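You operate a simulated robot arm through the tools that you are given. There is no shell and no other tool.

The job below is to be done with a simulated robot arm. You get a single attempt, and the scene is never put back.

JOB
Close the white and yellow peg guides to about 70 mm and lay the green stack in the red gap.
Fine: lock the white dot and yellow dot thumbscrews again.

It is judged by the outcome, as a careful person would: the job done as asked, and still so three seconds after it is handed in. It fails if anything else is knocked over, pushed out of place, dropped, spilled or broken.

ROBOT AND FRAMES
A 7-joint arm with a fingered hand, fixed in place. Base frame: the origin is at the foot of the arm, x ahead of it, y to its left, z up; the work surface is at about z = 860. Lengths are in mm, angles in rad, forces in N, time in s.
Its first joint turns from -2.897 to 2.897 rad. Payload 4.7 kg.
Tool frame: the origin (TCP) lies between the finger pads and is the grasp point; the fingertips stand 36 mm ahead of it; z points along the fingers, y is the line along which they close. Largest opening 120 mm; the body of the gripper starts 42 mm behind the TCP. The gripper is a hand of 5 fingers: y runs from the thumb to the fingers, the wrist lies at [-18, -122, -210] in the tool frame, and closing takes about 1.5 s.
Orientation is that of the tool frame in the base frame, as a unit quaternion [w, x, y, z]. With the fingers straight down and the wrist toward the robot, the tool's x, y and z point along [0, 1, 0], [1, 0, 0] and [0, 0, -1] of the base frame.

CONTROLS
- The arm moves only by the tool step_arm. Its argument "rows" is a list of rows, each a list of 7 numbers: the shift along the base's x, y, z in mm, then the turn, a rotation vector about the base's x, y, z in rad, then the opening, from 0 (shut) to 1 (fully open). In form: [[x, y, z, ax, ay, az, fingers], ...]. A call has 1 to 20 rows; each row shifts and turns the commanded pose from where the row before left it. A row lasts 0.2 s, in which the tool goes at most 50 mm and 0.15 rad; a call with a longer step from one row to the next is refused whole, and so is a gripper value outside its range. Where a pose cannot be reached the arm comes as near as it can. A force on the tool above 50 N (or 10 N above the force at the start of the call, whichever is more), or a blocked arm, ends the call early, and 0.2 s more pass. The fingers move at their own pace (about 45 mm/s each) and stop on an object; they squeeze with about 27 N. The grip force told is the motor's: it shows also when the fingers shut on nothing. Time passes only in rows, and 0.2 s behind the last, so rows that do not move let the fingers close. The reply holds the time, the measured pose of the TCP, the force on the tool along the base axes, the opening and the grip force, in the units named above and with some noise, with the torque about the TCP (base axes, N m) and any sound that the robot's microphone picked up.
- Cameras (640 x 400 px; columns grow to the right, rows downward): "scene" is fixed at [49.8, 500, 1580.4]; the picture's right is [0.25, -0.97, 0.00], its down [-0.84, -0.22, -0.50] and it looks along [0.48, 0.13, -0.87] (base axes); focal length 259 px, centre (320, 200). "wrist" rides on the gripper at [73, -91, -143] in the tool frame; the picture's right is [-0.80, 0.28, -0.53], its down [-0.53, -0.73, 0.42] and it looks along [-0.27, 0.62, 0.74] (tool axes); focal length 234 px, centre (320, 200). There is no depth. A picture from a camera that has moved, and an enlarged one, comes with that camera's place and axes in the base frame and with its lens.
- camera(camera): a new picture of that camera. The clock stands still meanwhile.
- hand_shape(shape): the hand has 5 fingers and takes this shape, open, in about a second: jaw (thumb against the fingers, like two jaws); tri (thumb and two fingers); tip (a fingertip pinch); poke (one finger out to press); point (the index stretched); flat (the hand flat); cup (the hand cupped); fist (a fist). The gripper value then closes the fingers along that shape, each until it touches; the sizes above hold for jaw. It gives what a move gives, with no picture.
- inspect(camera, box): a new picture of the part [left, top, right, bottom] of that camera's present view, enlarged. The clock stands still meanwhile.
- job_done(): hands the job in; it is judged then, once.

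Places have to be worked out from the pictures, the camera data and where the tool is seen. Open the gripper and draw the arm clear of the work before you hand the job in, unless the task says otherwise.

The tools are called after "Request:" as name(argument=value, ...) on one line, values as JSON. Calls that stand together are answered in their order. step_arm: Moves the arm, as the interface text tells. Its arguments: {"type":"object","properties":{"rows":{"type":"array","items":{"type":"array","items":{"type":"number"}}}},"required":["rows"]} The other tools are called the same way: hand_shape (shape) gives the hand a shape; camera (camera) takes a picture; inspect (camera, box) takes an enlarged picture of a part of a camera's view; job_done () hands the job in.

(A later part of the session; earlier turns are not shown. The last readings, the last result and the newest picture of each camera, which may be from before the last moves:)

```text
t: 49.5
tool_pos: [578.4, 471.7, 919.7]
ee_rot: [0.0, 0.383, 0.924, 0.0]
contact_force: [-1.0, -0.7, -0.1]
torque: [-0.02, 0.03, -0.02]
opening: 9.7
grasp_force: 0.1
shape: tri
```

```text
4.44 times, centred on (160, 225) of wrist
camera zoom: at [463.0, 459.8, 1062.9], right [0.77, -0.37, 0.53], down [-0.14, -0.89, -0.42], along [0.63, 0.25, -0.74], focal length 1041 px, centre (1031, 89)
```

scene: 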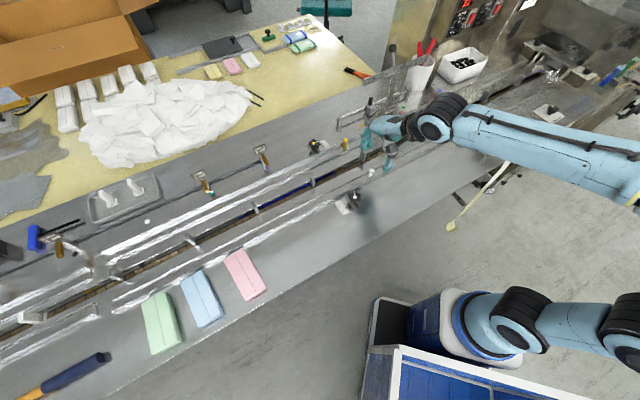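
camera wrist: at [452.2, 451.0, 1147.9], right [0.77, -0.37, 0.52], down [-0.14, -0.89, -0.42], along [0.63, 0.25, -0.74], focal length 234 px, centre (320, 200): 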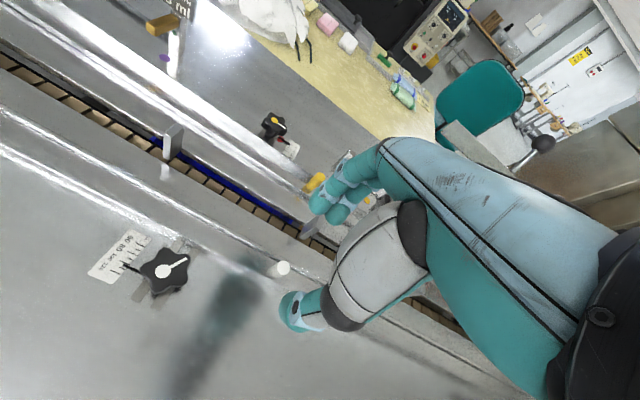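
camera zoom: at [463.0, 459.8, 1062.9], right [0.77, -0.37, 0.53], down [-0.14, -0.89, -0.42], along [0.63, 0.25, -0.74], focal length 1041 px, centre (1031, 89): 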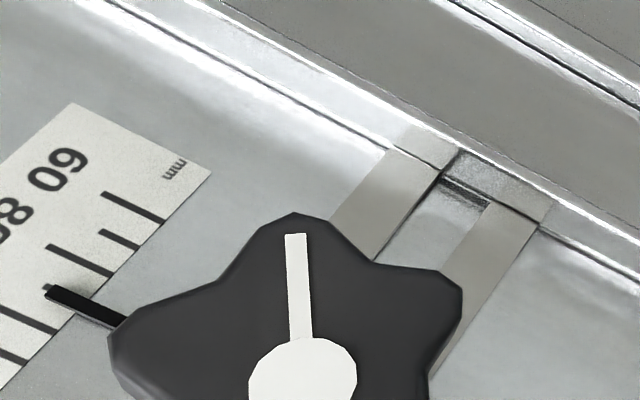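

The scale now reads about 90. I push another ~9 mm and re-read.

Request:
step_arm(rows=[[1.3, 1.3, 0, 0, 0, 0, 0.08], [1.3, 1.3, 0, 0, 0, 0, 0.08], [1.3, 1.3, 0, 0, 0, 0, 0.08], [1.3, 1.3, 0, 0, 0, 0, 0.08], [1.3, 1.3, 0, 0, 0, 0, 0.08], [0, 0, 0, 0, 0, 0, 0.08]])

Request:
inspect(camera="scene", box=[335, 185, 380, 215])

Request:
inspect(camera="wrist", box=[70, 170, 220, 270])

```text
t: 50.9
tool_pos: [586.2, 478.7, 921.8]
ee_rot: [0.0, 0.384, 0.923, 0.001]
contact_force: [-1.2, -0.7, 1.2]
torque: [-0.04, 0.05, 0.0]
opening: 9.6
grasp_force: 0.0
shape: tri
```

```text
13.33 times, centred on (358, 200) of scene
camera zoom: at [49.8, 500.0, 1580.4], right [0.25, -0.97, 0.0], down [-0.84, -0.22, -0.5], along [0.48, 0.13, -0.87], focal length 3454 px, centre (-180, 200)
```

zoom: 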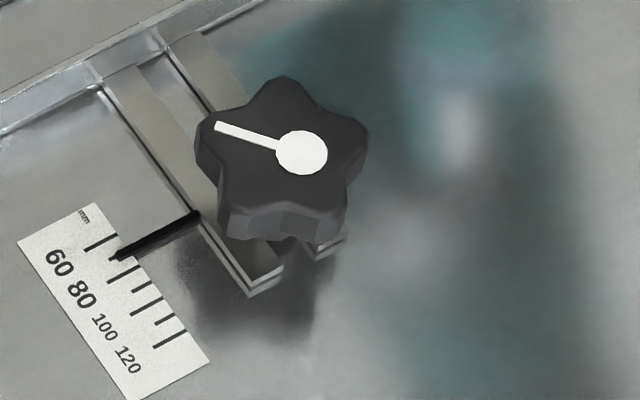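

```text
4.00 times, centred on (145, 220) of wrist
camera zoom: at [469.9, 466.7, 1062.5], right [0.77, -0.37, 0.53], down [-0.14, -0.89, -0.42], along [0.63, 0.25, -0.74], focal length 937 px, centre (1020, 120)
```

zoom: 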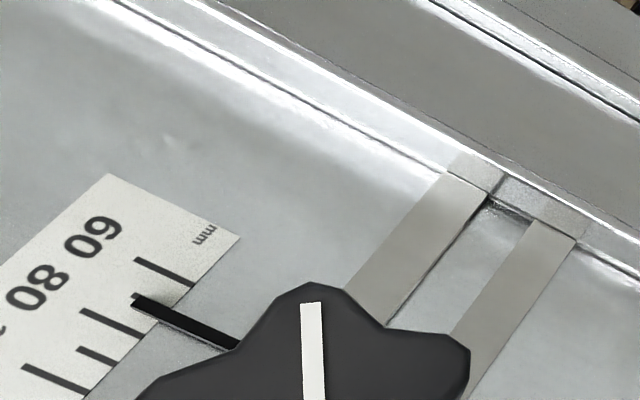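

The white scale reads about 70 (69–70.5 from two views). I open just enough to clear the peg and lift straight up, then check it stayed.

Request:
step_arm(rows=[[0, 0, 0, 0, 0, 0, 0.25], [0, 0, 0, 0, 0, 0, 0.25], [0, 0, 0, 0, 0, 0, 0.25], [0, 0, 10, 0, 0, 0, 0.25], [0, 0, 20, 0, 0, 0, 0.25], [0, 0, 25, 0, 0, 0, 0.25], [0, 0, 20, 0, 0, 0, 0.25], [0, 0, 0, 0, 0, 0, 0.25]])

Request:
inspect(camera="scene", box=[335, 185, 380, 215])

Request:
camera(camera="wrist")

Request:
inspect(camera="wrist", box=[70, 170, 220, 270])

```text
t: 52.7
tool_pos: [582.9, 478.7, 996.1]
ee_rot: [0.0, 0.384, 0.924, 0.001]
contact_force: [-0.4, -0.3, 0.0]
torque: [-0.02, -0.01, 0.03]
opening: 29.7
grasp_force: 0.0
shape: tri
```

```text
13.33 times, centred on (358, 200) of scene
camera zoom: at [49.8, 500.0, 1580.4], right [0.25, -0.97, 0.0], down [-0.84, -0.22, -0.5], along [0.48, 0.13, -0.87], focal length 3454 px, centre (-180, 200)
```

zoom: 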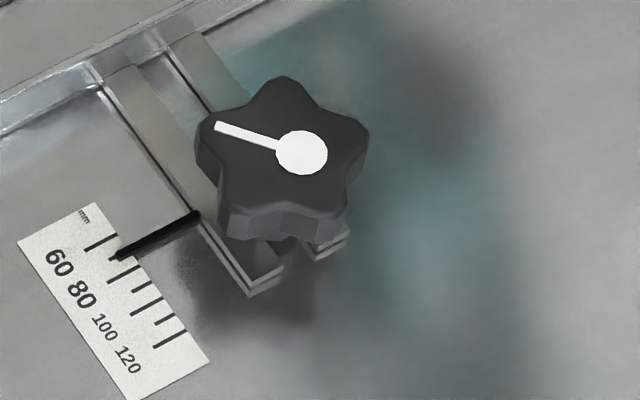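

```text
taken
camera wrist: at [467.7, 465.8, 1138.2], right [0.77, -0.37, 0.53], down [-0.14, -0.89, -0.42], along [0.63, 0.25, -0.74], focal length 234 px, centre (320, 200)
```

wrist: 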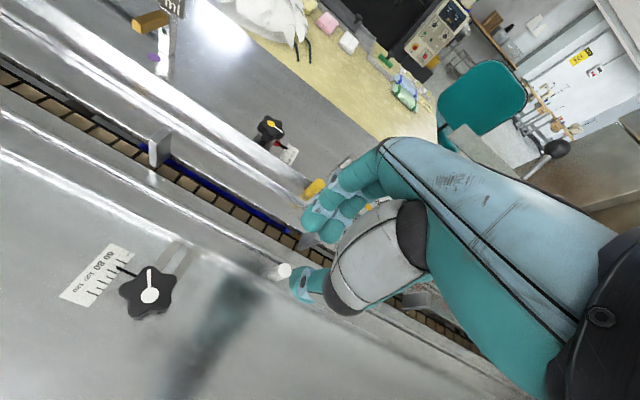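

```text
4.00 times, centred on (145, 220) of wrist
camera zoom: at [467.7, 465.8, 1138.2], right [0.77, -0.37, 0.53], down [-0.14, -0.89, -0.42], along [0.63, 0.25, -0.74], focal length 937 px, centre (1020, 120)
```

zoom: 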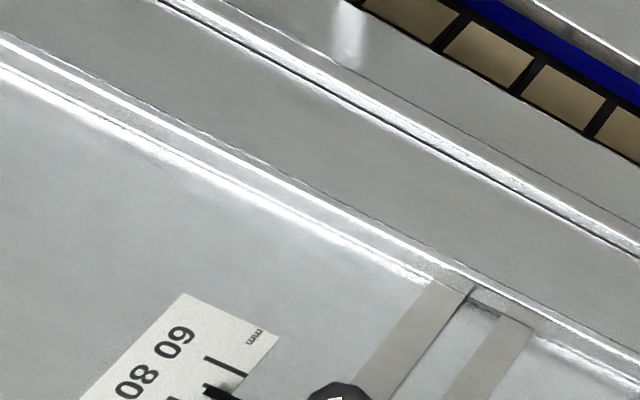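

White guide stayed at 70. I'll lock the white knob now: return above it at yaw 185° so I can turn clockwise.

Request:
step_arm(rows=[[-6.4, 1.3, -1, 0, 0, 0.1357, 0.55], [-6.4, 1.3, -1, 0, 0, 0.1357, 0.55], [-6.4, 1.3, -1, 0, 0, 0.1357, 0.55], [-6.4, 1.3, -1, 0, 0, 0.1357, 0.55], [-6.4, 1.3, -1, 0, 0, 0.1357, 0.55], [-6.4, 1.3, -1, 0, 0, 0.1357, 0.55], [-6.4, 1.3, -1, 0, 0, 0.1357, 0.55], [-6.4, 1.3, -1, 0, 0, 0.1357, 0.55], [-6.4, 1.3, -1, 0, 0, 0.1357, 0.55], [-6.4, 1.3, -1, 0, 0, 0.1357, 0.55], [-6.4, 1.3, -1, 0, 0, 0.1357, 0.55], [-6.4, 1.3, -1, 0, 0, 0.1357, 0.55], [-6.4, 1.3, -1, 0, 0, 0.1357, 0.55], [-6.4, 1.3, -1, 0, 0, 0.1357, 0.55], [-6.4, 1.3, -1, 0, 0, 0.1357, 0.55], [-6.4, 1.3, -1, 0, 0, 0.1357, 0.55], [-6.4, 1.3, -1, 0, 0, 0.1357, 0.55], [-6.4, 1.3, -1, 0, 0, 0.1357, 0.55], [0, 0, 0, 0, 0, 0, 0.55]])

Request:
inspect(camera="wrist", box=[240, 170, 390, 340])

Request:
inspect(camera="scene", box=[300, 130, 420, 230])

```text
t: 56.7
tool_pos: [468.8, 503.1, 978.1]
ee_rot: [0.0, 0.737, -0.676, 0.0]
contact_force: [-0.1, 0.1, 0.0]
torque: [0.01, -0.01, -0.01]
opening: 65.3
grasp_force: 0.1
shape: tri
```

```text
2.35 times, centred on (315, 255) of wrist
camera zoom: at [566.7, 439.1, 1120.6], right [-0.35, 0.78, 0.53], down [0.68, 0.59, -0.42], along [-0.64, 0.21, -0.74], focal length 551 px, centre (332, 71)
```

zoom: 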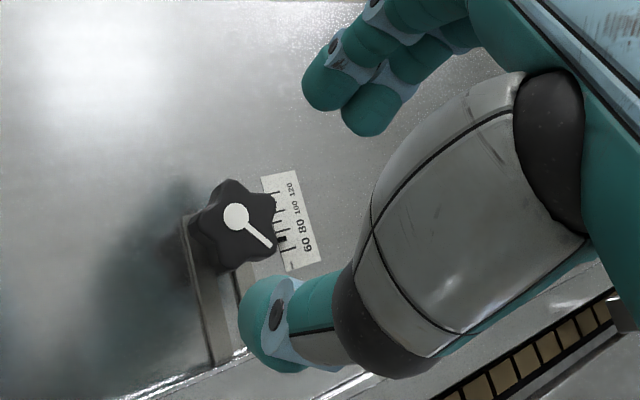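

```text
4.00 times, centred on (360, 180) of scene
camera zoom: at [49.8, 500.0, 1580.4], right [0.25, -0.97, 0.0], down [-0.84, -0.22, -0.5], along [0.48, 0.13, -0.87], focal length 1036 px, centre (160, 280)
```

zoom: 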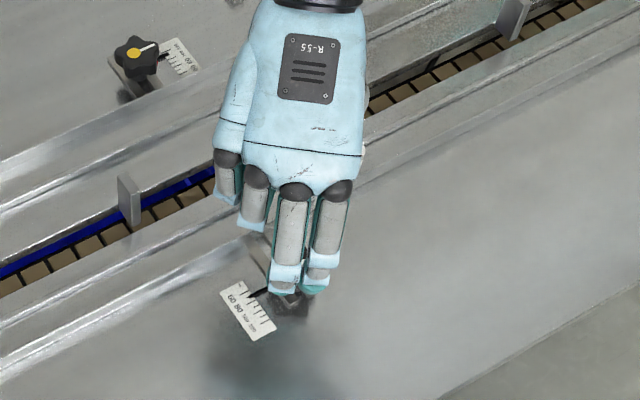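

I descend on the knob, grip, and turn clockwise about 67°.

Request:
step_arm(rows=[[0, -0.5, -15, 0, 0, 0, 0.55], [0, -0.5, -15, 0, 0, 0, 0.55], [0, -0.5, -15, 0, 0, 0, 0.55], [0, 0, -13, 0, 0, 0, 0.55], [0, 0, -12, 0, 0, 0, 0.55], [0, 0, 0, 0, 0, 0, 0.2], [0, 0, 0, 0, 0, 0, 0.2], [0, 0, 0, 0, 0, 0, 0.2], [0, 0, 0, 0, 0, 0, 0.2], [0, 0, 0, 0, 0, 0, 0.2], [0, 0, 0, 0, 0, 0, 0.2]])

Request:
inspect(camera="wrist", box=[240, 170, 390, 340])

Request:
inspect(camera="scene", box=[335, 185, 380, 215])

```text
t: 59.1
tool_pos: [471.7, 498.7, 907.0]
ee_rot: [0.0, 0.737, -0.676, 0.0]
contact_force: [1.5, -1.9, -3.6]
torque: [-0.03, -0.03, 0.03]
opening: 30.9
grasp_force: 27.1
shape: tri
```

```text
2.35 times, centred on (315, 255) of wrist
camera zoom: at [569.3, 436.7, 1049.8], right [-0.35, 0.78, 0.53], down [0.68, 0.59, -0.42], along [-0.64, 0.21, -0.74], focal length 551 px, centre (332, 71)
```

zoom: 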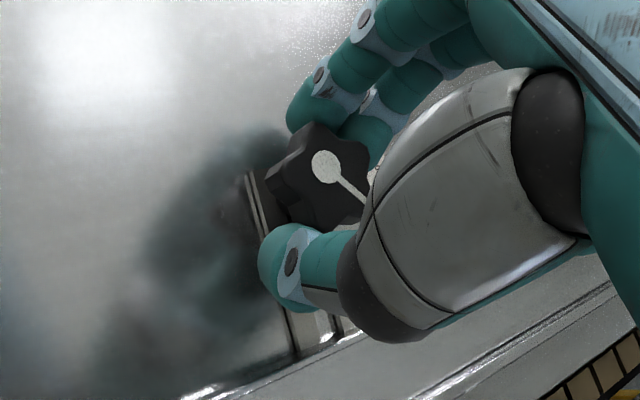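

```text
13.33 times, centred on (358, 200) of scene
camera zoom: at [49.8, 500.0, 1580.4], right [0.25, -0.97, 0.0], down [-0.84, -0.22, -0.5], along [0.48, 0.13, -0.87], focal length 3454 px, centre (-180, 200)
```

zoom: 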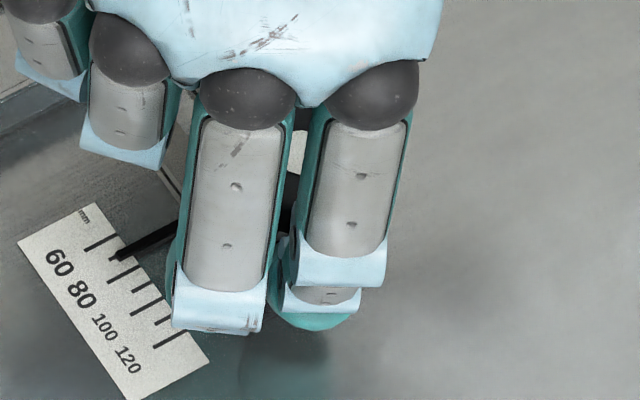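

Gripped and the pointer is still at 70. Now I turn clockwise.

Request:
step_arm(rows=[[0, 0, 0, 0, 0, -0.09, 0.2], [0, 0, 0, 0, 0, -0.09, 0.2], [0, 0, 0, 0, 0, -0.09, 0.2], [0, 0, 0, 0, 0, -0.09, 0.2], [0, 0, 0, 0, 0, -0.09, 0.2], [0, 0, 0, 0, 0, -0.09, 0.2], [0, 0, 0, 0, 0, -0.09, 0.2], [0, 0, 0, 0, 0, -0.09, 0.2], [0, 0, 0, 0, 0, -0.09, 0.2], [0, 0, 0, 0, 0, -0.09, 0.2], [0, 0, 0, 0, 0, -0.09, 0.2], [0, 0, 0, 0, 0, -0.09, 0.2], [0, 0, 0, 0, 0, -0.09, 0.2], [0, 0, 0, 0, 0, -0.09, 0.2]])

Request:
inspect(camera="wrist", box=[240, 170, 390, 340])

Request:
inspect(camera="scene", box=[320, 175, 380, 215])

```text
t: 62.1
tool_pos: [469.1, 500.7, 907.2]
ee_rot: [-0.001, -0.196, 0.981, 0.0]
contact_force: [4.1, -9.2, -2.0]
torque: [-0.33, -0.15, 0.0]
opening: 29.3
grasp_force: 27.2
shape: tri
```

```text
2.35 times, centred on (315, 255) of wrist
camera zoom: at [438.5, 388.6, 1049.8], right [0.63, 0.57, 0.52], down [0.77, -0.47, -0.42], along [0.01, 0.68, -0.74], focal length 551 px, centre (332, 71)
```

zoom: 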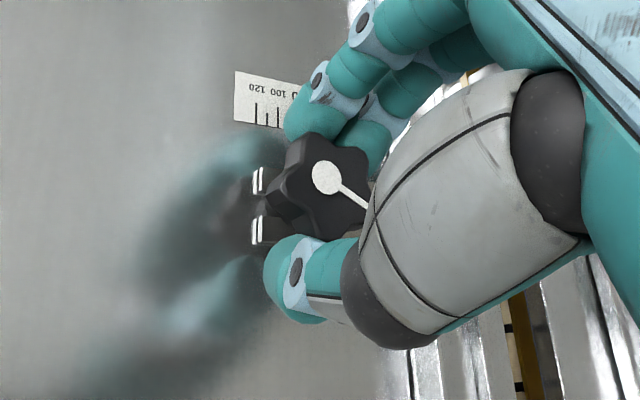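

```text
10.00 times, centred on (350, 195) of scene
camera zoom: at [49.8, 500.0, 1580.4], right [0.25, -0.97, 0.0], down [-0.84, -0.22, -0.5], along [0.48, 0.13, -0.87], focal length 2590 px, centre (20, 250)
```

zoom: 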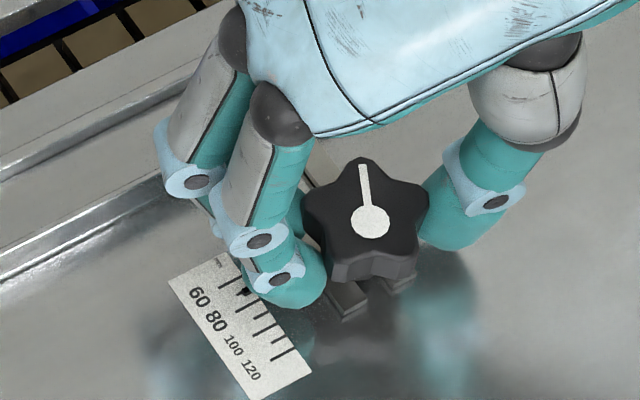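

The pointer is still 70 and the knob has turned back by 72°. The guide has moved away, so there is room to continue clockwise without regripping until it tightens.

Request:
step_arm(rows=[[0, 0, 0, 0, 0, -0.09, 0.2], [0, 0, 0, 0, 0, -0.09, 0.2], [0, 0, 0, 0, 0, -0.09, 0.2], [0, 0, 0, 0, 0, -0.09, 0.2], [0, 0, 0, 0, 0, -0.09, 0.2], [0, 0, 0, 0, 0, -0.09, 0.2], [0, 0, 0, 0, 0, -0.09, 0.2], [0, 0, 0, 0, 0, -0.09, 0.2]])

Request:
inspect(camera="wrist", box=[240, 170, 390, 340])

Request:
inspect(camera="scene", box=[320, 175, 380, 215])

```text
t: 63.9
tool_pos: [469.7, 499.2, 907.2]
ee_rot: [0.0, 0.161, 0.987, -0.001]
contact_force: [1.3, -10.0, -3.5]
torque: [-0.28, -0.03, 0.04]
opening: 29.4
grasp_force: 27.1
shape: tri
```

```text
2.35 times, centred on (315, 255) of wrist
camera zoom: at [372.4, 437.8, 1049.8], right [0.85, 0.01, 0.52], down [0.27, -0.86, -0.42], along [0.45, 0.5, -0.74], focal length 551 px, centre (332, 71)
```

zoom: 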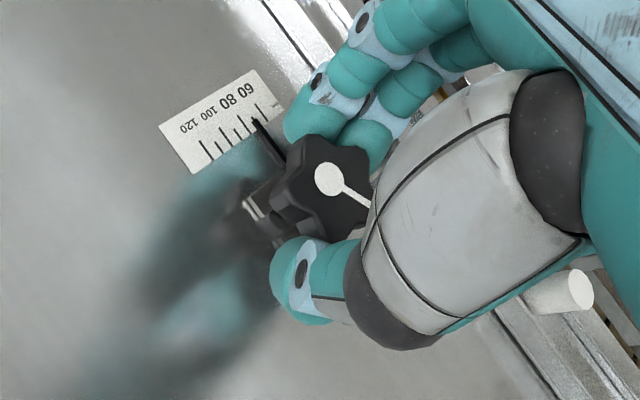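

```text
10.00 times, centred on (350, 195) of scene
camera zoom: at [49.8, 500.0, 1580.4], right [0.25, -0.97, 0.0], down [-0.84, -0.22, -0.5], along [0.48, 0.13, -0.87], focal length 2590 px, centre (20, 250)
```

zoom: 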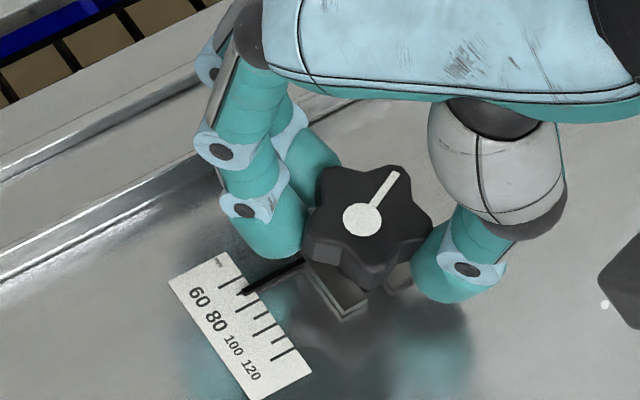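

About 25–30° to go to the original locked angle. I continue clockwise until it reaches that angle or resists.

Request:
step_arm(rows=[[0, 0, 0, 0, 0, -0.09, 0.2], [0, 0, 0, 0, 0, -0.09, 0.2], [0, 0, 0, 0, 0, -0.09, 0.2], [0, 0, 0, 0, 0, -0.09, 0.2], [0, 0, 0, 0, 0, -0.09, 0.2]])

Request:
inspect(camera="wrist", box=[240, 170, 390, 340])

Request:
inspect(camera="scene", box=[320, 175, 380, 215])

```text
t: 65.1
tool_pos: [469.5, 500.4, 907.7]
ee_rot: [0.0, 0.377, 0.926, 0.0]
contact_force: [-1.5, -7.9, -0.2]
torque: [-0.18, 0.05, -0.01]
opening: 30.0
grasp_force: 27.0
shape: tri
```

```text
2.35 times, centred on (315, 255) of wrist
camera zoom: at [354.8, 486.9, 1049.5], right [0.77, -0.36, 0.53], down [-0.13, -0.9, -0.42], along [0.63, 0.26, -0.74], focal length 551 px, centre (332, 71)
```

zoom: 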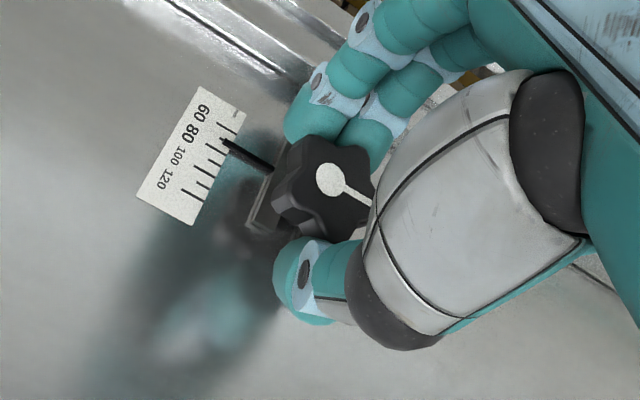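

```text
10.00 times, centred on (350, 195) of scene
camera zoom: at [49.8, 500.0, 1580.4], right [0.25, -0.97, 0.0], down [-0.84, -0.22, -0.5], along [0.48, 0.13, -0.87], focal length 2590 px, centre (20, 250)
```

zoom: 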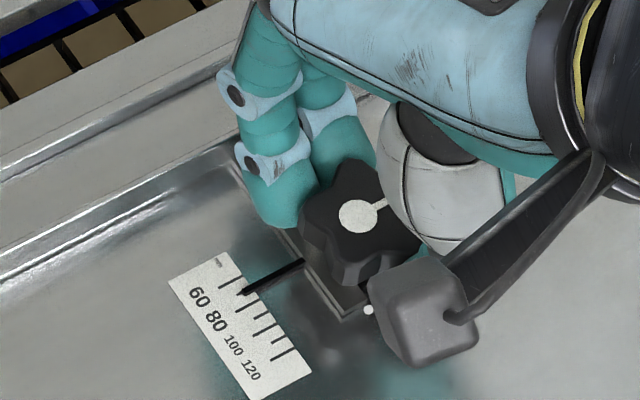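

The line is back at its original angle. I turn slightly further to feel whether it is tight.

Request:
step_arm(rows=[[0, 0, 0, 0, 0, -0.06, 0.2], [0, 0, 0, 0, 0, -0.06, 0.2], [0, 0, 0, 0, 0, -0.06, 0.2]])

Request:
inspect(camera="wrist", box=[240, 170, 390, 340])

Request:
inspect(camera="scene", box=[320, 175, 380, 215])

```text
t: 65.9
tool_pos: [469.0, 503.0, 907.0]
ee_rot: [0.0, 0.459, 0.888, 0.001]
contact_force: [-4.6, -1.2, -5.2]
torque: [0.13, 0.12, 0.3]
opening: 28.7
grasp_force: 27.5
shape: tri
```

```text
2.35 times, centred on (315, 255) of wrist
camera zoom: at [353.7, 508.9, 1049.6], right [0.69, -0.49, 0.53], down [-0.29, -0.86, -0.42], along [0.66, 0.14, -0.74], focal length 551 px, centre (332, 71)
```

zoom: 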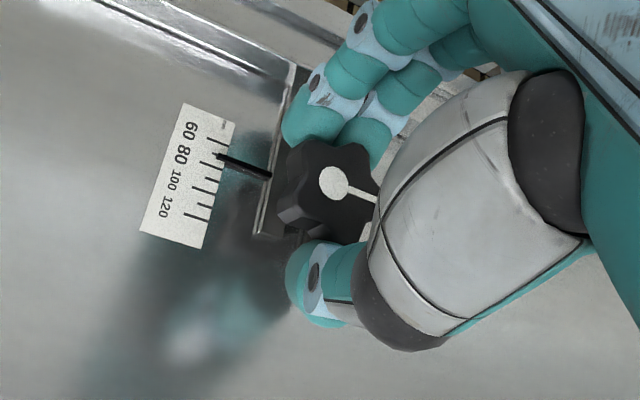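

```text
10.00 times, centred on (350, 195) of scene
camera zoom: at [49.8, 500.0, 1580.4], right [0.25, -0.97, 0.0], down [-0.84, -0.22, -0.5], along [0.48, 0.13, -0.87], focal length 2590 px, centre (20, 250)
```

zoom: 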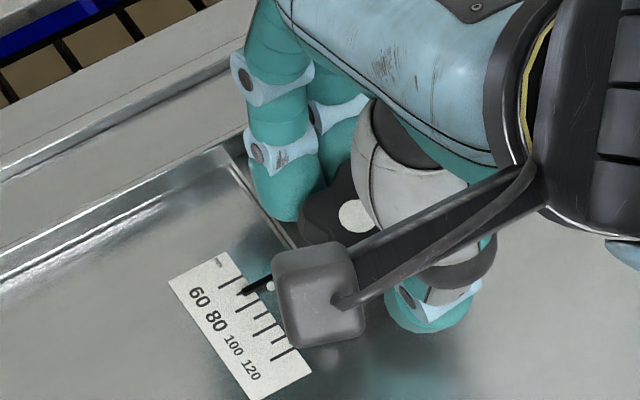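

Torque of 0.3 N·m now builds up and the knob stopped at its original angle, so the white screw is locked with the pointer at 70. I release, lift, and head to a viewing point above the yellow knob.

Request:
step_arm(rows=[[0, 0, 0, 0, 0, 0, 0.5], [0, 0, 0, 0, 0, 0, 0.5], [0, 0, 0, 0, 0, 0, 0.5], [0, 0, 0, 0, 0, 0, 0.5], [0, 0, 10, 0, 0, 0, 0.5], [0, 0, 20, 0, 0, 0, 0.6], [0, 0, 25, 0, 0, 0, 0.6], [0, 0, 30, 0, 0, 0, 0.6], [0, 0, 30, 0, 0, 0, 0.6], [10, 10, 0, 0, 0, 0.08, 0.6], [20, 20, 0, 0, 0, 0.06, 0.6], [25, 25, 0, 0, 0, 0.05, 0.6], [25, 25, 0, 0, 0, 0, 0.6], [25, 25, 0, 0, 0, 0, 0.6], [20, 20, 0, 0, 0, 0, 0.6], [0, 0, 0, 0, 0, 0, 0.6]])

Request:
camera(camera="wrist")

Request:
camera(camera="scene")

Request:
inspect(camera="scene", box=[330, 170, 390, 215])

```text
t: 69.3
tool_pos: [595.0, 629.0, 1023.4]
ee_rot: [0.0, 0.373, 0.928, -0.001]
contact_force: [-0.3, 0.2, 0.8]
torque: [0.02, 0.02, 0.01]
opening: 71.5
grasp_force: 0.0
shape: tri
```

```text
taken
camera wrist: at [480.4, 614.1, 1165.8], right [0.77, -0.35, 0.53], down [-0.12, -0.9, -0.42], along [0.62, 0.26, -0.74], focal length 234 px, centre (320, 200)
```

wrist: 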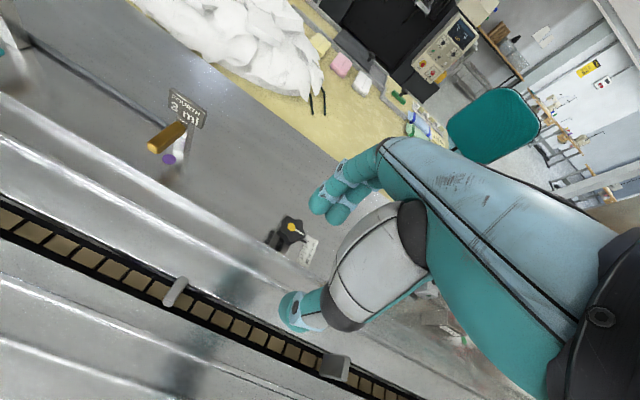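

```text
taken
```

scene: 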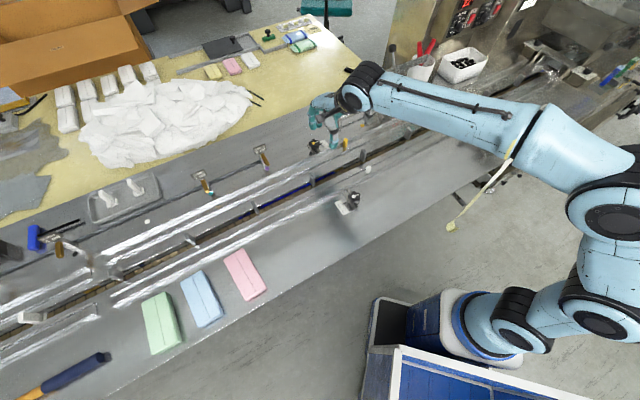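

```text
8.89 times, centred on (360, 192) of scene
camera zoom: at [49.8, 500.0, 1580.4], right [0.25, -0.97, 0.0], down [-0.84, -0.22, -0.5], along [0.48, 0.13, -0.87], focal length 2302 px, centre (-36, 267)
```

zoom: 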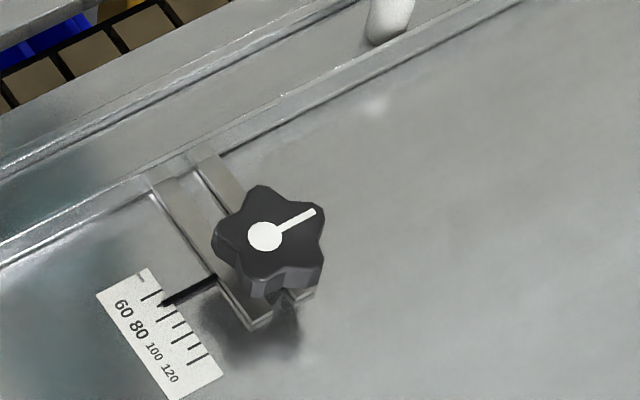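

White knob is back at its original (locked) angle and the scale shows 70. Now I zoom on the yellow knob from here.

Request:
inspect(camera="wrist", box=[250, 200, 350, 280])

Request:
inspect(camera="scene", box=[290, 90, 380, 160])

```text
5.00 times, centred on (300, 240) of wrist
camera zoom: at [480.4, 614.1, 1165.8], right [0.77, -0.35, 0.53], down [-0.12, -0.9, -0.42], along [0.62, 0.26, -0.74], focal length 1171 px, centre (420, 0)
```

zoom: 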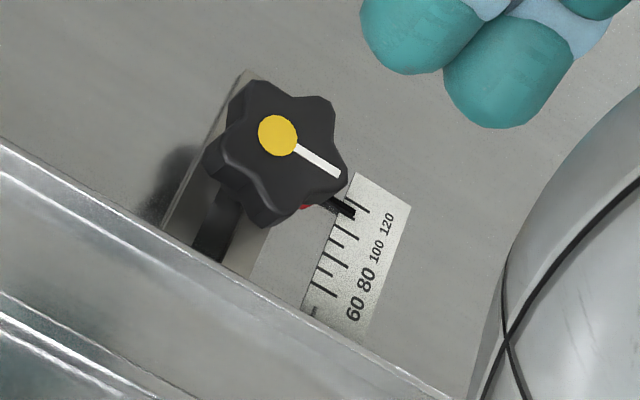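

```text
5.71 times, centred on (335, 125) of scene
camera zoom: at [49.8, 500.0, 1580.4], right [0.25, -0.97, 0.0], down [-0.84, -0.22, -0.5], along [0.48, 0.13, -0.87], focal length 1480 px, centre (234, 629)
```

zoom: 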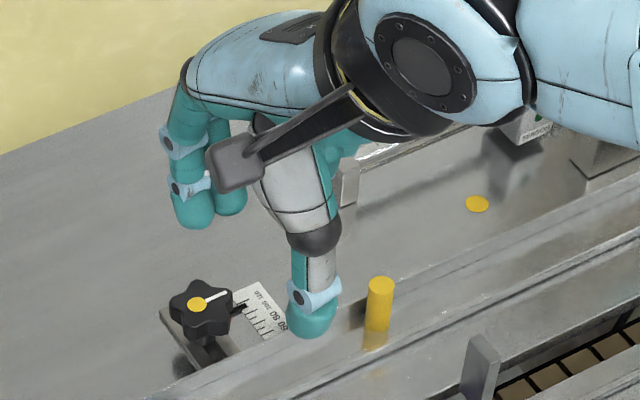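

Yellow knob centre ≈ (647, 676), top z≈890. I move above it at yaw ≈31° (so I can turn counter-clockwise) and check alignment.

Request:
step_arm(rows=[[10, 9, -5, 0, 0, -0.055, 0.6], [11, 10, -8, 0, 0, -0.055, 0.6], [11, 10, -8, 0, 0, -0.055, 0.6], [10, 9, -8, 0, 0, -0.05, 0.6], [10, 9, -8, 0, 0, -0.05, 0.6], [0, 0, -8, 0, 0, 0, 0.55], [0, 0, 0, 0, 0, 0, 0.55]])

Request:
inspect(camera="wrist", box=[240, 170, 390, 340])

Request:
inspect(camera="scene", box=[280, 90, 380, 170])

```text
t: 70.9
tool_pos: [647.7, 673.0, 976.5]
ee_rot: [0.0, 0.492, 0.871, 0.0]
contact_force: [0.1, -0.3, 0.7]
torque: [0.02, 0.0, 0.02]
opening: 66.5
grasp_force: 0.1
shape: tri
```

```text
2.35 times, centred on (315, 255) of wrist
camera zoom: at [532.6, 688.9, 1118.7], right [0.65, -0.55, 0.53], down [-0.35, -0.83, -0.42], along [0.67, 0.09, -0.74], focal length 551 px, centre (332, 71)
```

zoom: 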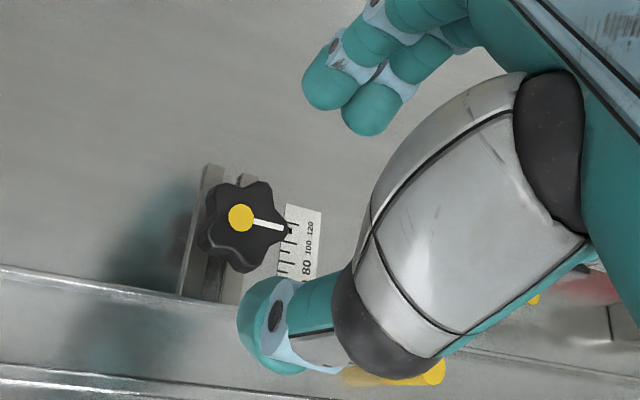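

```text
5.00 times, centred on (330, 130) of scene
camera zoom: at [49.8, 500.0, 1580.4], right [0.25, -0.97, 0.0], down [-0.84, -0.22, -0.5], along [0.48, 0.13, -0.87], focal length 1295 px, centre (270, 550)
```

zoom: 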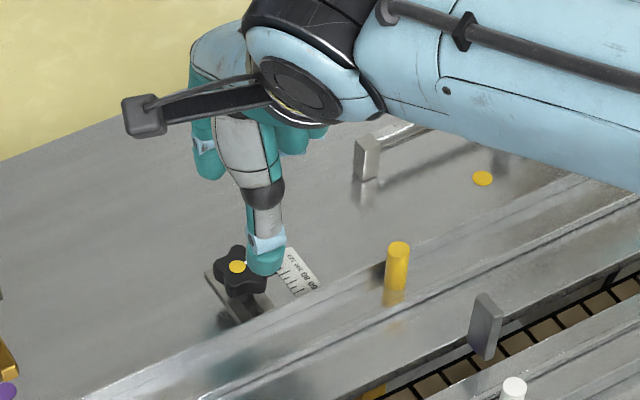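

The TCP needs about (+2, +3) mm. I correct, descend around the yellow knob, and grip.

Request:
step_arm(rows=[[2, 3, -10, 0, 0, 0, 0.55], [0, 0, -15, 0, 0, 0, 0.55], [0, 0, -15, 0, 0, 0, 0.55], [0, 0, -10, 0, 0, 0, 0.55], [0, 0, 0, 0, 0, 0, 0.55]])

Request:
inspect(camera="wrist", box=[240, 170, 390, 340])

Request:
inspect(camera="scene", box=[280, 90, 380, 170])

```text
t: 72.1
tool_pos: [647.7, 674.6, 928.0]
ee_rot: [-0.001, 0.493, 0.87, 0.0]
contact_force: [-0.2, 0.3, 0.6]
torque: [0.0, -0.01, 0.02]
opening: 66.3
grasp_force: 0.1
shape: tri
```

```text
2.35 times, centred on (315, 255) of wrist
camera zoom: at [533.1, 690.8, 1069.6], right [0.65, -0.55, 0.53], down [-0.35, -0.83, -0.42], along [0.67, 0.09, -0.74], focal length 551 px, centre (332, 71)
```

zoom: 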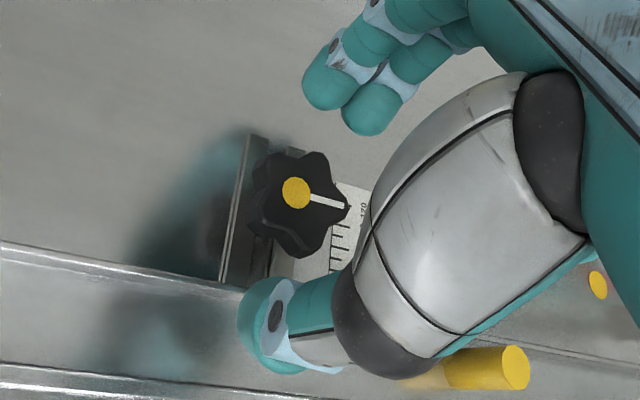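

```text
5.00 times, centred on (330, 130) of scene
camera zoom: at [49.8, 500.0, 1580.4], right [0.25, -0.97, 0.0], down [-0.84, -0.22, -0.5], along [0.48, 0.13, -0.87], focal length 1295 px, centre (270, 550)
```

zoom: 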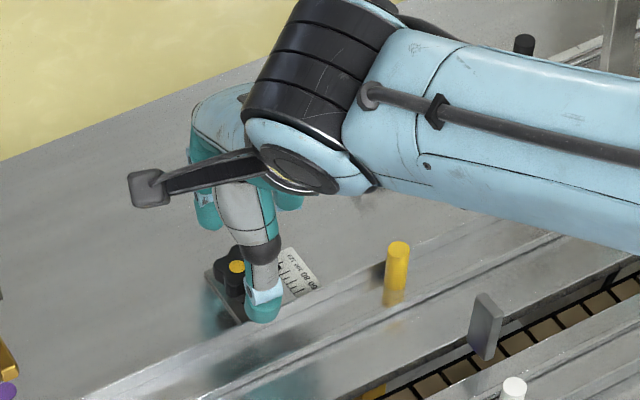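

Well aligned. I lower the last 19 mm and close on the yellow knob.

Request:
step_arm(rows=[[1, 1, -9, 0, 0, 0, 0.55], [0, 0.5, -10, 0, 0, 0, 0.55], [0, 0, 0, 0, 0, 0, 0.55], [0, 0, 0, 0, 0, 0, 0.2], [0, 0, 0, 0, 0, 0, 0.2], [0, 0, 0, 0, 0, 0, 0.2], [0, 0, 0, 0, 0, 0, 0.2], [0, 0, 0, 0, 0, 0, 0.2], [0, 0, 0, 0, 0, 0, 0.2]])

Request:
inspect(camera="wrist", box=[240, 170, 390, 340])

Request:
inspect(camera="scene", box=[290, 110, 350, 160])

```text
t: 74.1
tool_pos: [647.7, 677.8, 911.2]
ee_rot: [0.0, 0.492, 0.87, 0.002]
contact_force: [-11.1, -5.0, 32.0]
torque: [-0.77, 1.38, -0.09]
opening: 29.9
grasp_force: 0.0
shape: tri
```

```text
2.35 times, centred on (315, 255) of wrist
camera zoom: at [532.8, 692.6, 1053.3], right [0.65, -0.55, 0.52], down [-0.35, -0.83, -0.43], along [0.67, 0.09, -0.74], focal length 551 px, centre (332, 71)
```

zoom: 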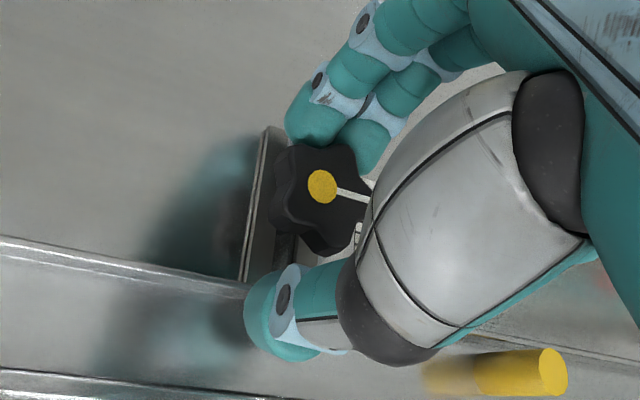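

```text
8.00 times, centred on (320, 135) of scene
camera zoom: at [49.8, 500.0, 1580.4], right [0.25, -0.97, 0.0], down [-0.84, -0.22, -0.5], along [0.48, 0.13, -0.87], focal length 2072 px, centre (320, 720)
```

zoom: 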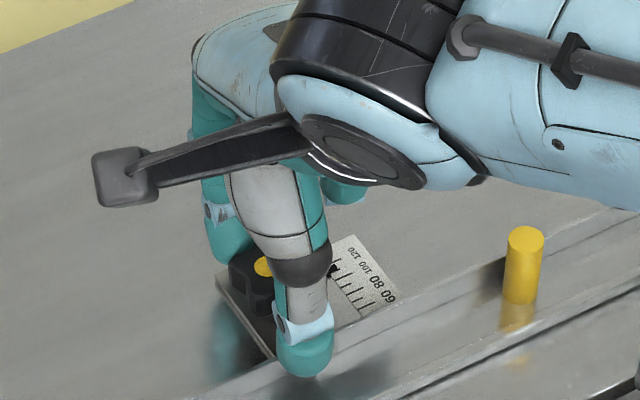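

Upward force of 32 N: the thumb is pressing on the fork plate beneath the knob. I raise the hand a few mm and let the grip close.

Request:
step_arm(rows=[[0, 0, 3, 0, 0, 0, 0.3], [0, 0, 3, 0, 0, 0, 0.3], [0, 0, 0, 0, 0, 0, 0.2], [0, 0, 0, 0, 0, 0, 0.2], [0, 0, 0, 0, 0, 0, 0.2], [0, 0, 0, 0, 0, 0, 0.2]])

Request:
inspect(camera="wrist", box=[240, 170, 390, 340])

```text
t: 75.5
tool_pos: [649.5, 678.7, 913.2]
ee_rot: [0.0, 0.492, 0.87, -0.001]
contact_force: [-5.3, -5.0, -1.3]
torque: [-0.19, 0.18, 0.08]
opening: 25.4
grasp_force: 0.1
shape: tri
```

```text
2.35 times, centred on (315, 255) of wrist
camera zoom: at [534.0, 694.5, 1056.2], right [0.65, -0.54, 0.53], down [-0.35, -0.83, -0.42], along [0.67, 0.09, -0.74], focal length 551 px, centre (332, 71)
```

zoom: 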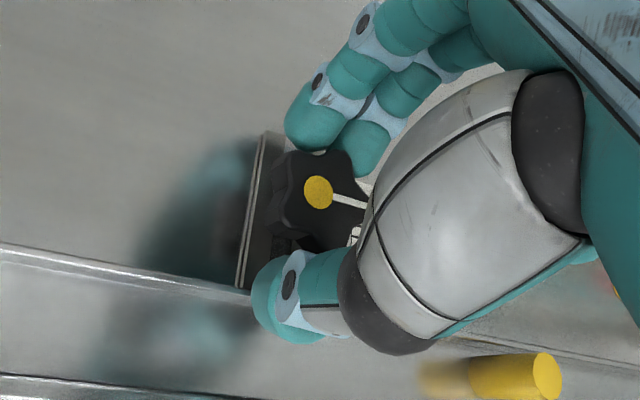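

Contact with the plate is gone. I command a full squeeze on the knob.

Request:
step_arm(rows=[[0, 0, 0, 0, 0, 0, 0.0], [0, 0, 0, 0, 0, 0, 0.0], [0, 0, 0, 0, 0, 0, 0.0], [0, 0, 0, 0, 0, 0, 0.0]])

Request:
inspect(camera="wrist", box=[240, 170, 390, 340])

Request:
inspect(camera="scene", box=[290, 110, 350, 160])

```text
t: 76.5
tool_pos: [649.1, 678.1, 913.6]
ee_rot: [0.0, 0.493, 0.87, -0.001]
contact_force: [-6.9, -3.2, -6.8]
torque: [-0.28, 0.42, 0.11]
opening: 23.5
grasp_force: 26.7
shape: tri
```

```text
2.35 times, centred on (315, 255) of wrist
camera zoom: at [534.0, 694.7, 1056.4], right [0.65, -0.54, 0.53], down [-0.35, -0.83, -0.42], along [0.67, 0.09, -0.74], focal length 551 px, centre (332, 71)
```

zoom: 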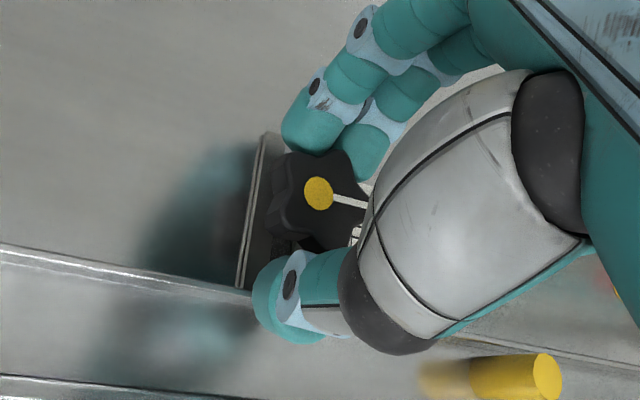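

```text
8.00 times, centred on (320, 135) of scene
camera zoom: at [49.8, 500.0, 1580.4], right [0.25, -0.97, 0.0], down [-0.84, -0.22, -0.5], along [0.48, 0.13, -0.87], focal length 2072 px, centre (320, 720)
```

zoom: 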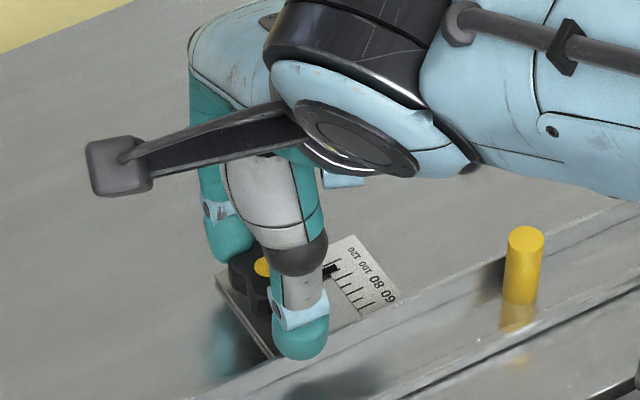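

Gripped. I turn counter-clockwise and check the knob follows.

Request:
step_arm(rows=[[0, 0, 0, 0, 0, 0.08, 0.0], [0, 0, 0, 0, 0, 0.08, 0.0], [0, 0, 0, 0, 0, 0.08, 0.0], [0, 0, 0, 0, 0, 0.08, 0.0], [0, 0, 0, 0, 0, 0.08, 0.0]])

Request:
inspect(camera="wrist", box=[240, 170, 390, 340])

Request:
inspect(camera="scene", box=[290, 110, 350, 160])

```text
t: 77.7
tool_pos: [648.9, 677.9, 915.1]
ee_rot: [0.001, 0.309, 0.951, 0.001]
contact_force: [-13.2, 2.6, 0.4]
torque: [-0.43, 0.92, -0.31]
opening: 23.3
grasp_force: 26.9
shape: tri
```

```text
2.35 times, centred on (315, 255) of wrist
camera zoom: at [537.7, 647.6, 1056.9], right [0.81, -0.25, 0.53], down [0.0, -0.91, -0.42], along [0.58, 0.35, -0.74], focal length 551 px, centre (332, 71)
```

zoom: 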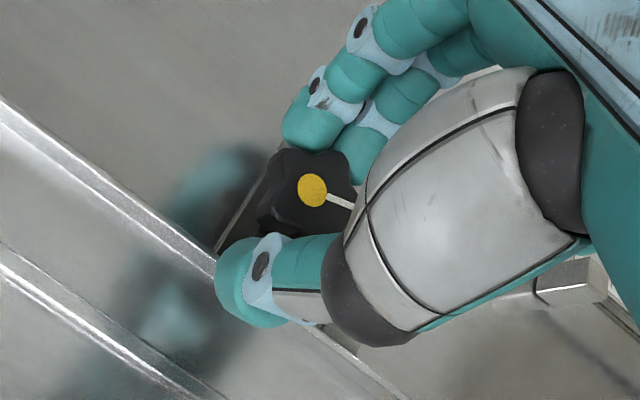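

```text
8.00 times, centred on (320, 135) of scene
camera zoom: at [49.8, 500.0, 1580.4], right [0.25, -0.97, 0.0], down [-0.84, -0.22, -0.5], along [0.48, 0.13, -0.87], focal length 2072 px, centre (320, 720)
```

zoom: 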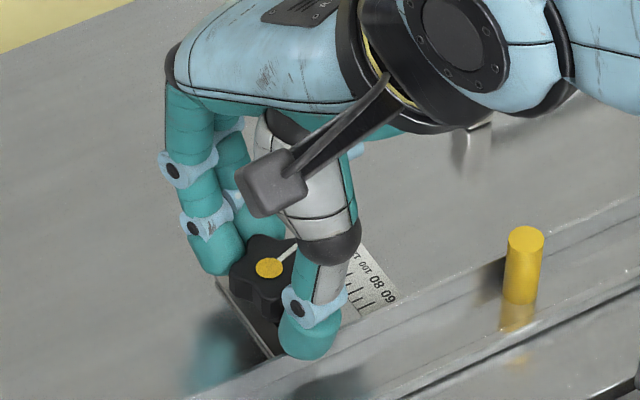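

The knob follows. I continue counter-clockwise.

Request:
step_arm(rows=[[0, 0, 0, 0, 0, 0.08, 0.0], [0, 0, 0, 0, 0, 0.08, 0.0], [0, 0, 0, 0, 0, 0.08, 0.0], [0, 0, 0, 0, 0, 0.08, 0.0], [0, 0, 0, 0, 0, 0.08, 0.0], [0, 0, 0, 0, 0, 0.08, 0.0], [0, 0, 0, 0, 0, 0.08, 0.0]])

Request:
inspect(camera="wrist", box=[240, 170, 390, 340])

Request:
inspect(camera="scene", box=[290, 110, 350, 160])

```text
t: 79.3
tool_pos: [648.3, 677.3, 914.1]
ee_rot: [-0.001, 0.034, 0.999, 0.0]
contact_force: [-26.6, 7.8, -6.5]
torque: [0.36, 0.77, -0.35]
opening: 21.7
grasp_force: 27.0
shape: tri
```

```text
2.35 times, centred on (315, 255) of wrist
camera zoom: at [571.2, 592.8, 1056.4], right [0.82, 0.23, 0.52], down [0.48, -0.77, -0.42], along [0.31, 0.6, -0.74], focal length 551 px, centre (332, 71)
```

zoom: 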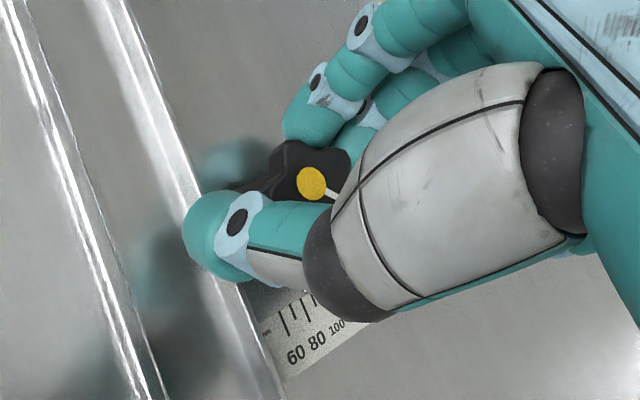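

```text
8.00 times, centred on (320, 135) of scene
camera zoom: at [49.8, 500.0, 1580.4], right [0.25, -0.97, 0.0], down [-0.84, -0.22, -0.5], along [0.48, 0.13, -0.87], focal length 2072 px, centre (320, 720)
```

zoom: 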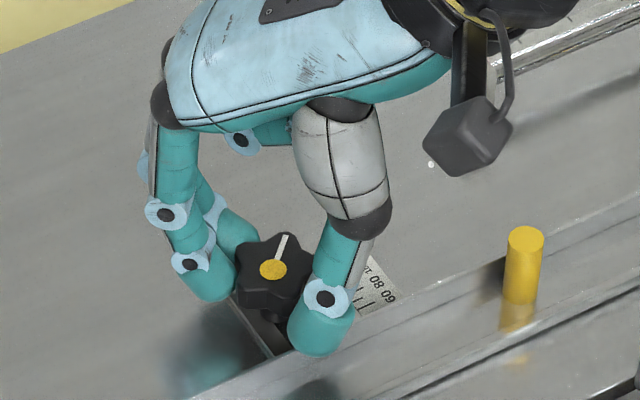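

The knob has turned ~45° but the thumb lags. I release, lift a little, and re-grip from a smaller yaw.

Request:
step_arm(rows=[[0, 0, 0, 0, 0, 0, 0.5], [0, 0, 0, 0, 0, 0, 0.55], [0, 0, 0, 0, 0, 0, 0.55], [0, 0, 0, 0, 0, 0, 0.55], [0, 0, 15, 0, 0, 0, 0.55], [0, 0, 20, 0, 0, 0, 0.55], [0, 0, 10, 0, 0, -0.12, 0.55], [0, 0, 0, 0, 0, -0.14, 0.55], [0, 0, 0, 0, 0, -0.14, 0.55], [0, 0, 0, 0, 0, -0.14, 0.55], [0, 0, 0, 0, 0, -0.14, 0.55], [0, 0, 0, 0, 0, -0.14, 0.55], [0, 0, 0, 0, 0, -0.14, 0.55], [0, 0, 0, 0, 0, -0.14, 0.55], [0, 0, 0, 0, 0, -0.14, 0.55], [0, 0, 0, 0, 0, 0, 0.55]])

Request:
inspect(camera="wrist", box=[240, 170, 390, 340])

Request:
inspect(camera="scene", box=[290, 100, 380, 160])

```text
t: 82.7
tool_pos: [649.2, 678.6, 961.1]
ee_rot: [0.0, 0.61, 0.793, 0.0]
contact_force: [-0.1, 0.5, -0.3]
torque: [0.0, 0.01, 0.01]
opening: 65.7
grasp_force: 0.0
shape: tri
```

```text
2.35 times, centred on (315, 255) of wrist
camera zoom: at [543.4, 725.5, 1102.3], right [0.48, -0.71, 0.53], down [-0.57, -0.7, -0.42], along [0.67, -0.1, -0.74], focal length 551 px, centre (332, 71)
```

zoom: 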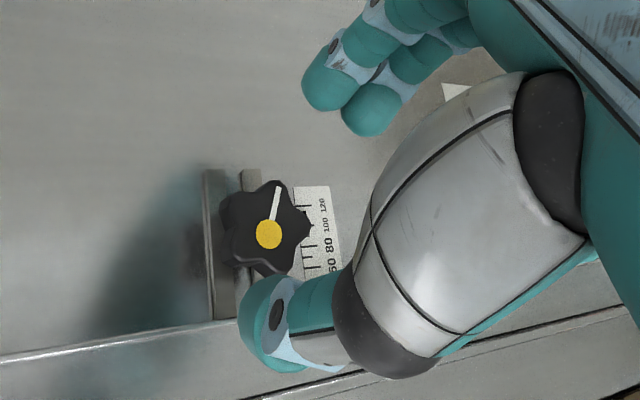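

```text
6.67 times, centred on (335, 130) of scene
camera zoom: at [49.8, 500.0, 1580.4], right [0.25, -0.97, 0.0], down [-0.84, -0.22, -0.5], along [0.48, 0.13, -0.87], focal length 1727 px, centre (220, 667)
```

zoom: 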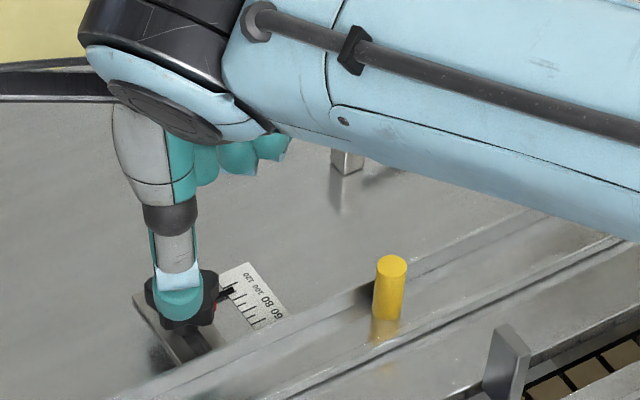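

Aligned over the knob at yaw 15°. I descend (keeping ~5 mm higher than before), grip and turn counter-clockwise again.

Request:
step_arm(rows=[[-1.5, -1.5, -15, 0, 0, 0, 0.55], [0, 0, -15, 0, 0, 0, 0.55], [0, 0, -15, 0, 0, 0, 0.55], [0, 0, -1, 0, 0, 0, 0.4], [0, 0, 0, 0, 0, 0, 0.2], [0, 0, 0, 0, 0, 0, 0.0], [0, 0, 0, 0, 0, 0, 0.0], [0, 0, 0, 0, 0, 0, 0.0], [0, 0, 0, 0, 0, 0, 0.0], [0, 0, 0, 0, 0, 0, 0.0]])

Request:
inspect(camera="wrist", box=[240, 170, 390, 340])

Request:
inspect(camera="scene", box=[290, 110, 350, 160])

```text
t: 84.9
tool_pos: [647.8, 676.4, 912.3]
ee_rot: [0.0, 0.609, 0.793, 0.0]
contact_force: [6.4, -4.1, -2.1]
torque: [-0.18, -0.08, 0.14]
opening: 37.4
grasp_force: 27.1
shape: tri
```

```text
2.35 times, centred on (315, 255) of wrist
camera zoom: at [542.0, 723.7, 1055.3], right [0.48, -0.7, 0.53], down [-0.57, -0.7, -0.42], along [0.67, -0.1, -0.74], focal length 551 px, centre (332, 71)
```

zoom: 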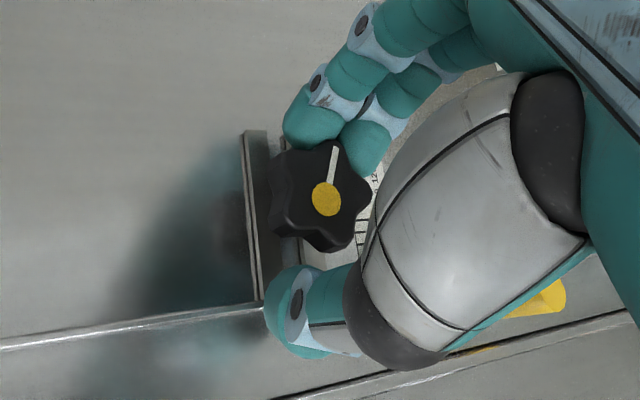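

```text
8.00 times, centred on (320, 135) of scene
camera zoom: at [49.8, 500.0, 1580.4], right [0.25, -0.97, 0.0], down [-0.84, -0.22, -0.5], along [0.48, 0.13, -0.87], focal length 2072 px, centre (320, 720)
```

zoom: 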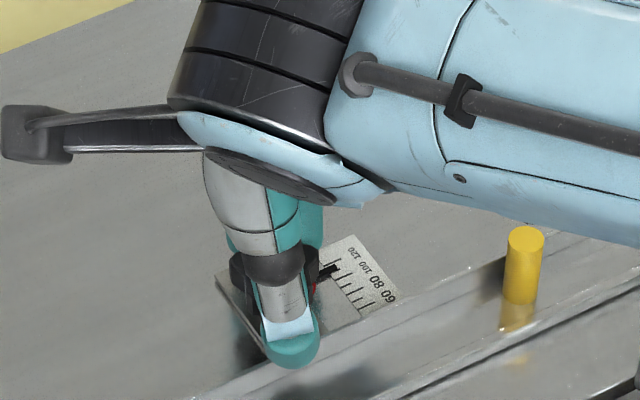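

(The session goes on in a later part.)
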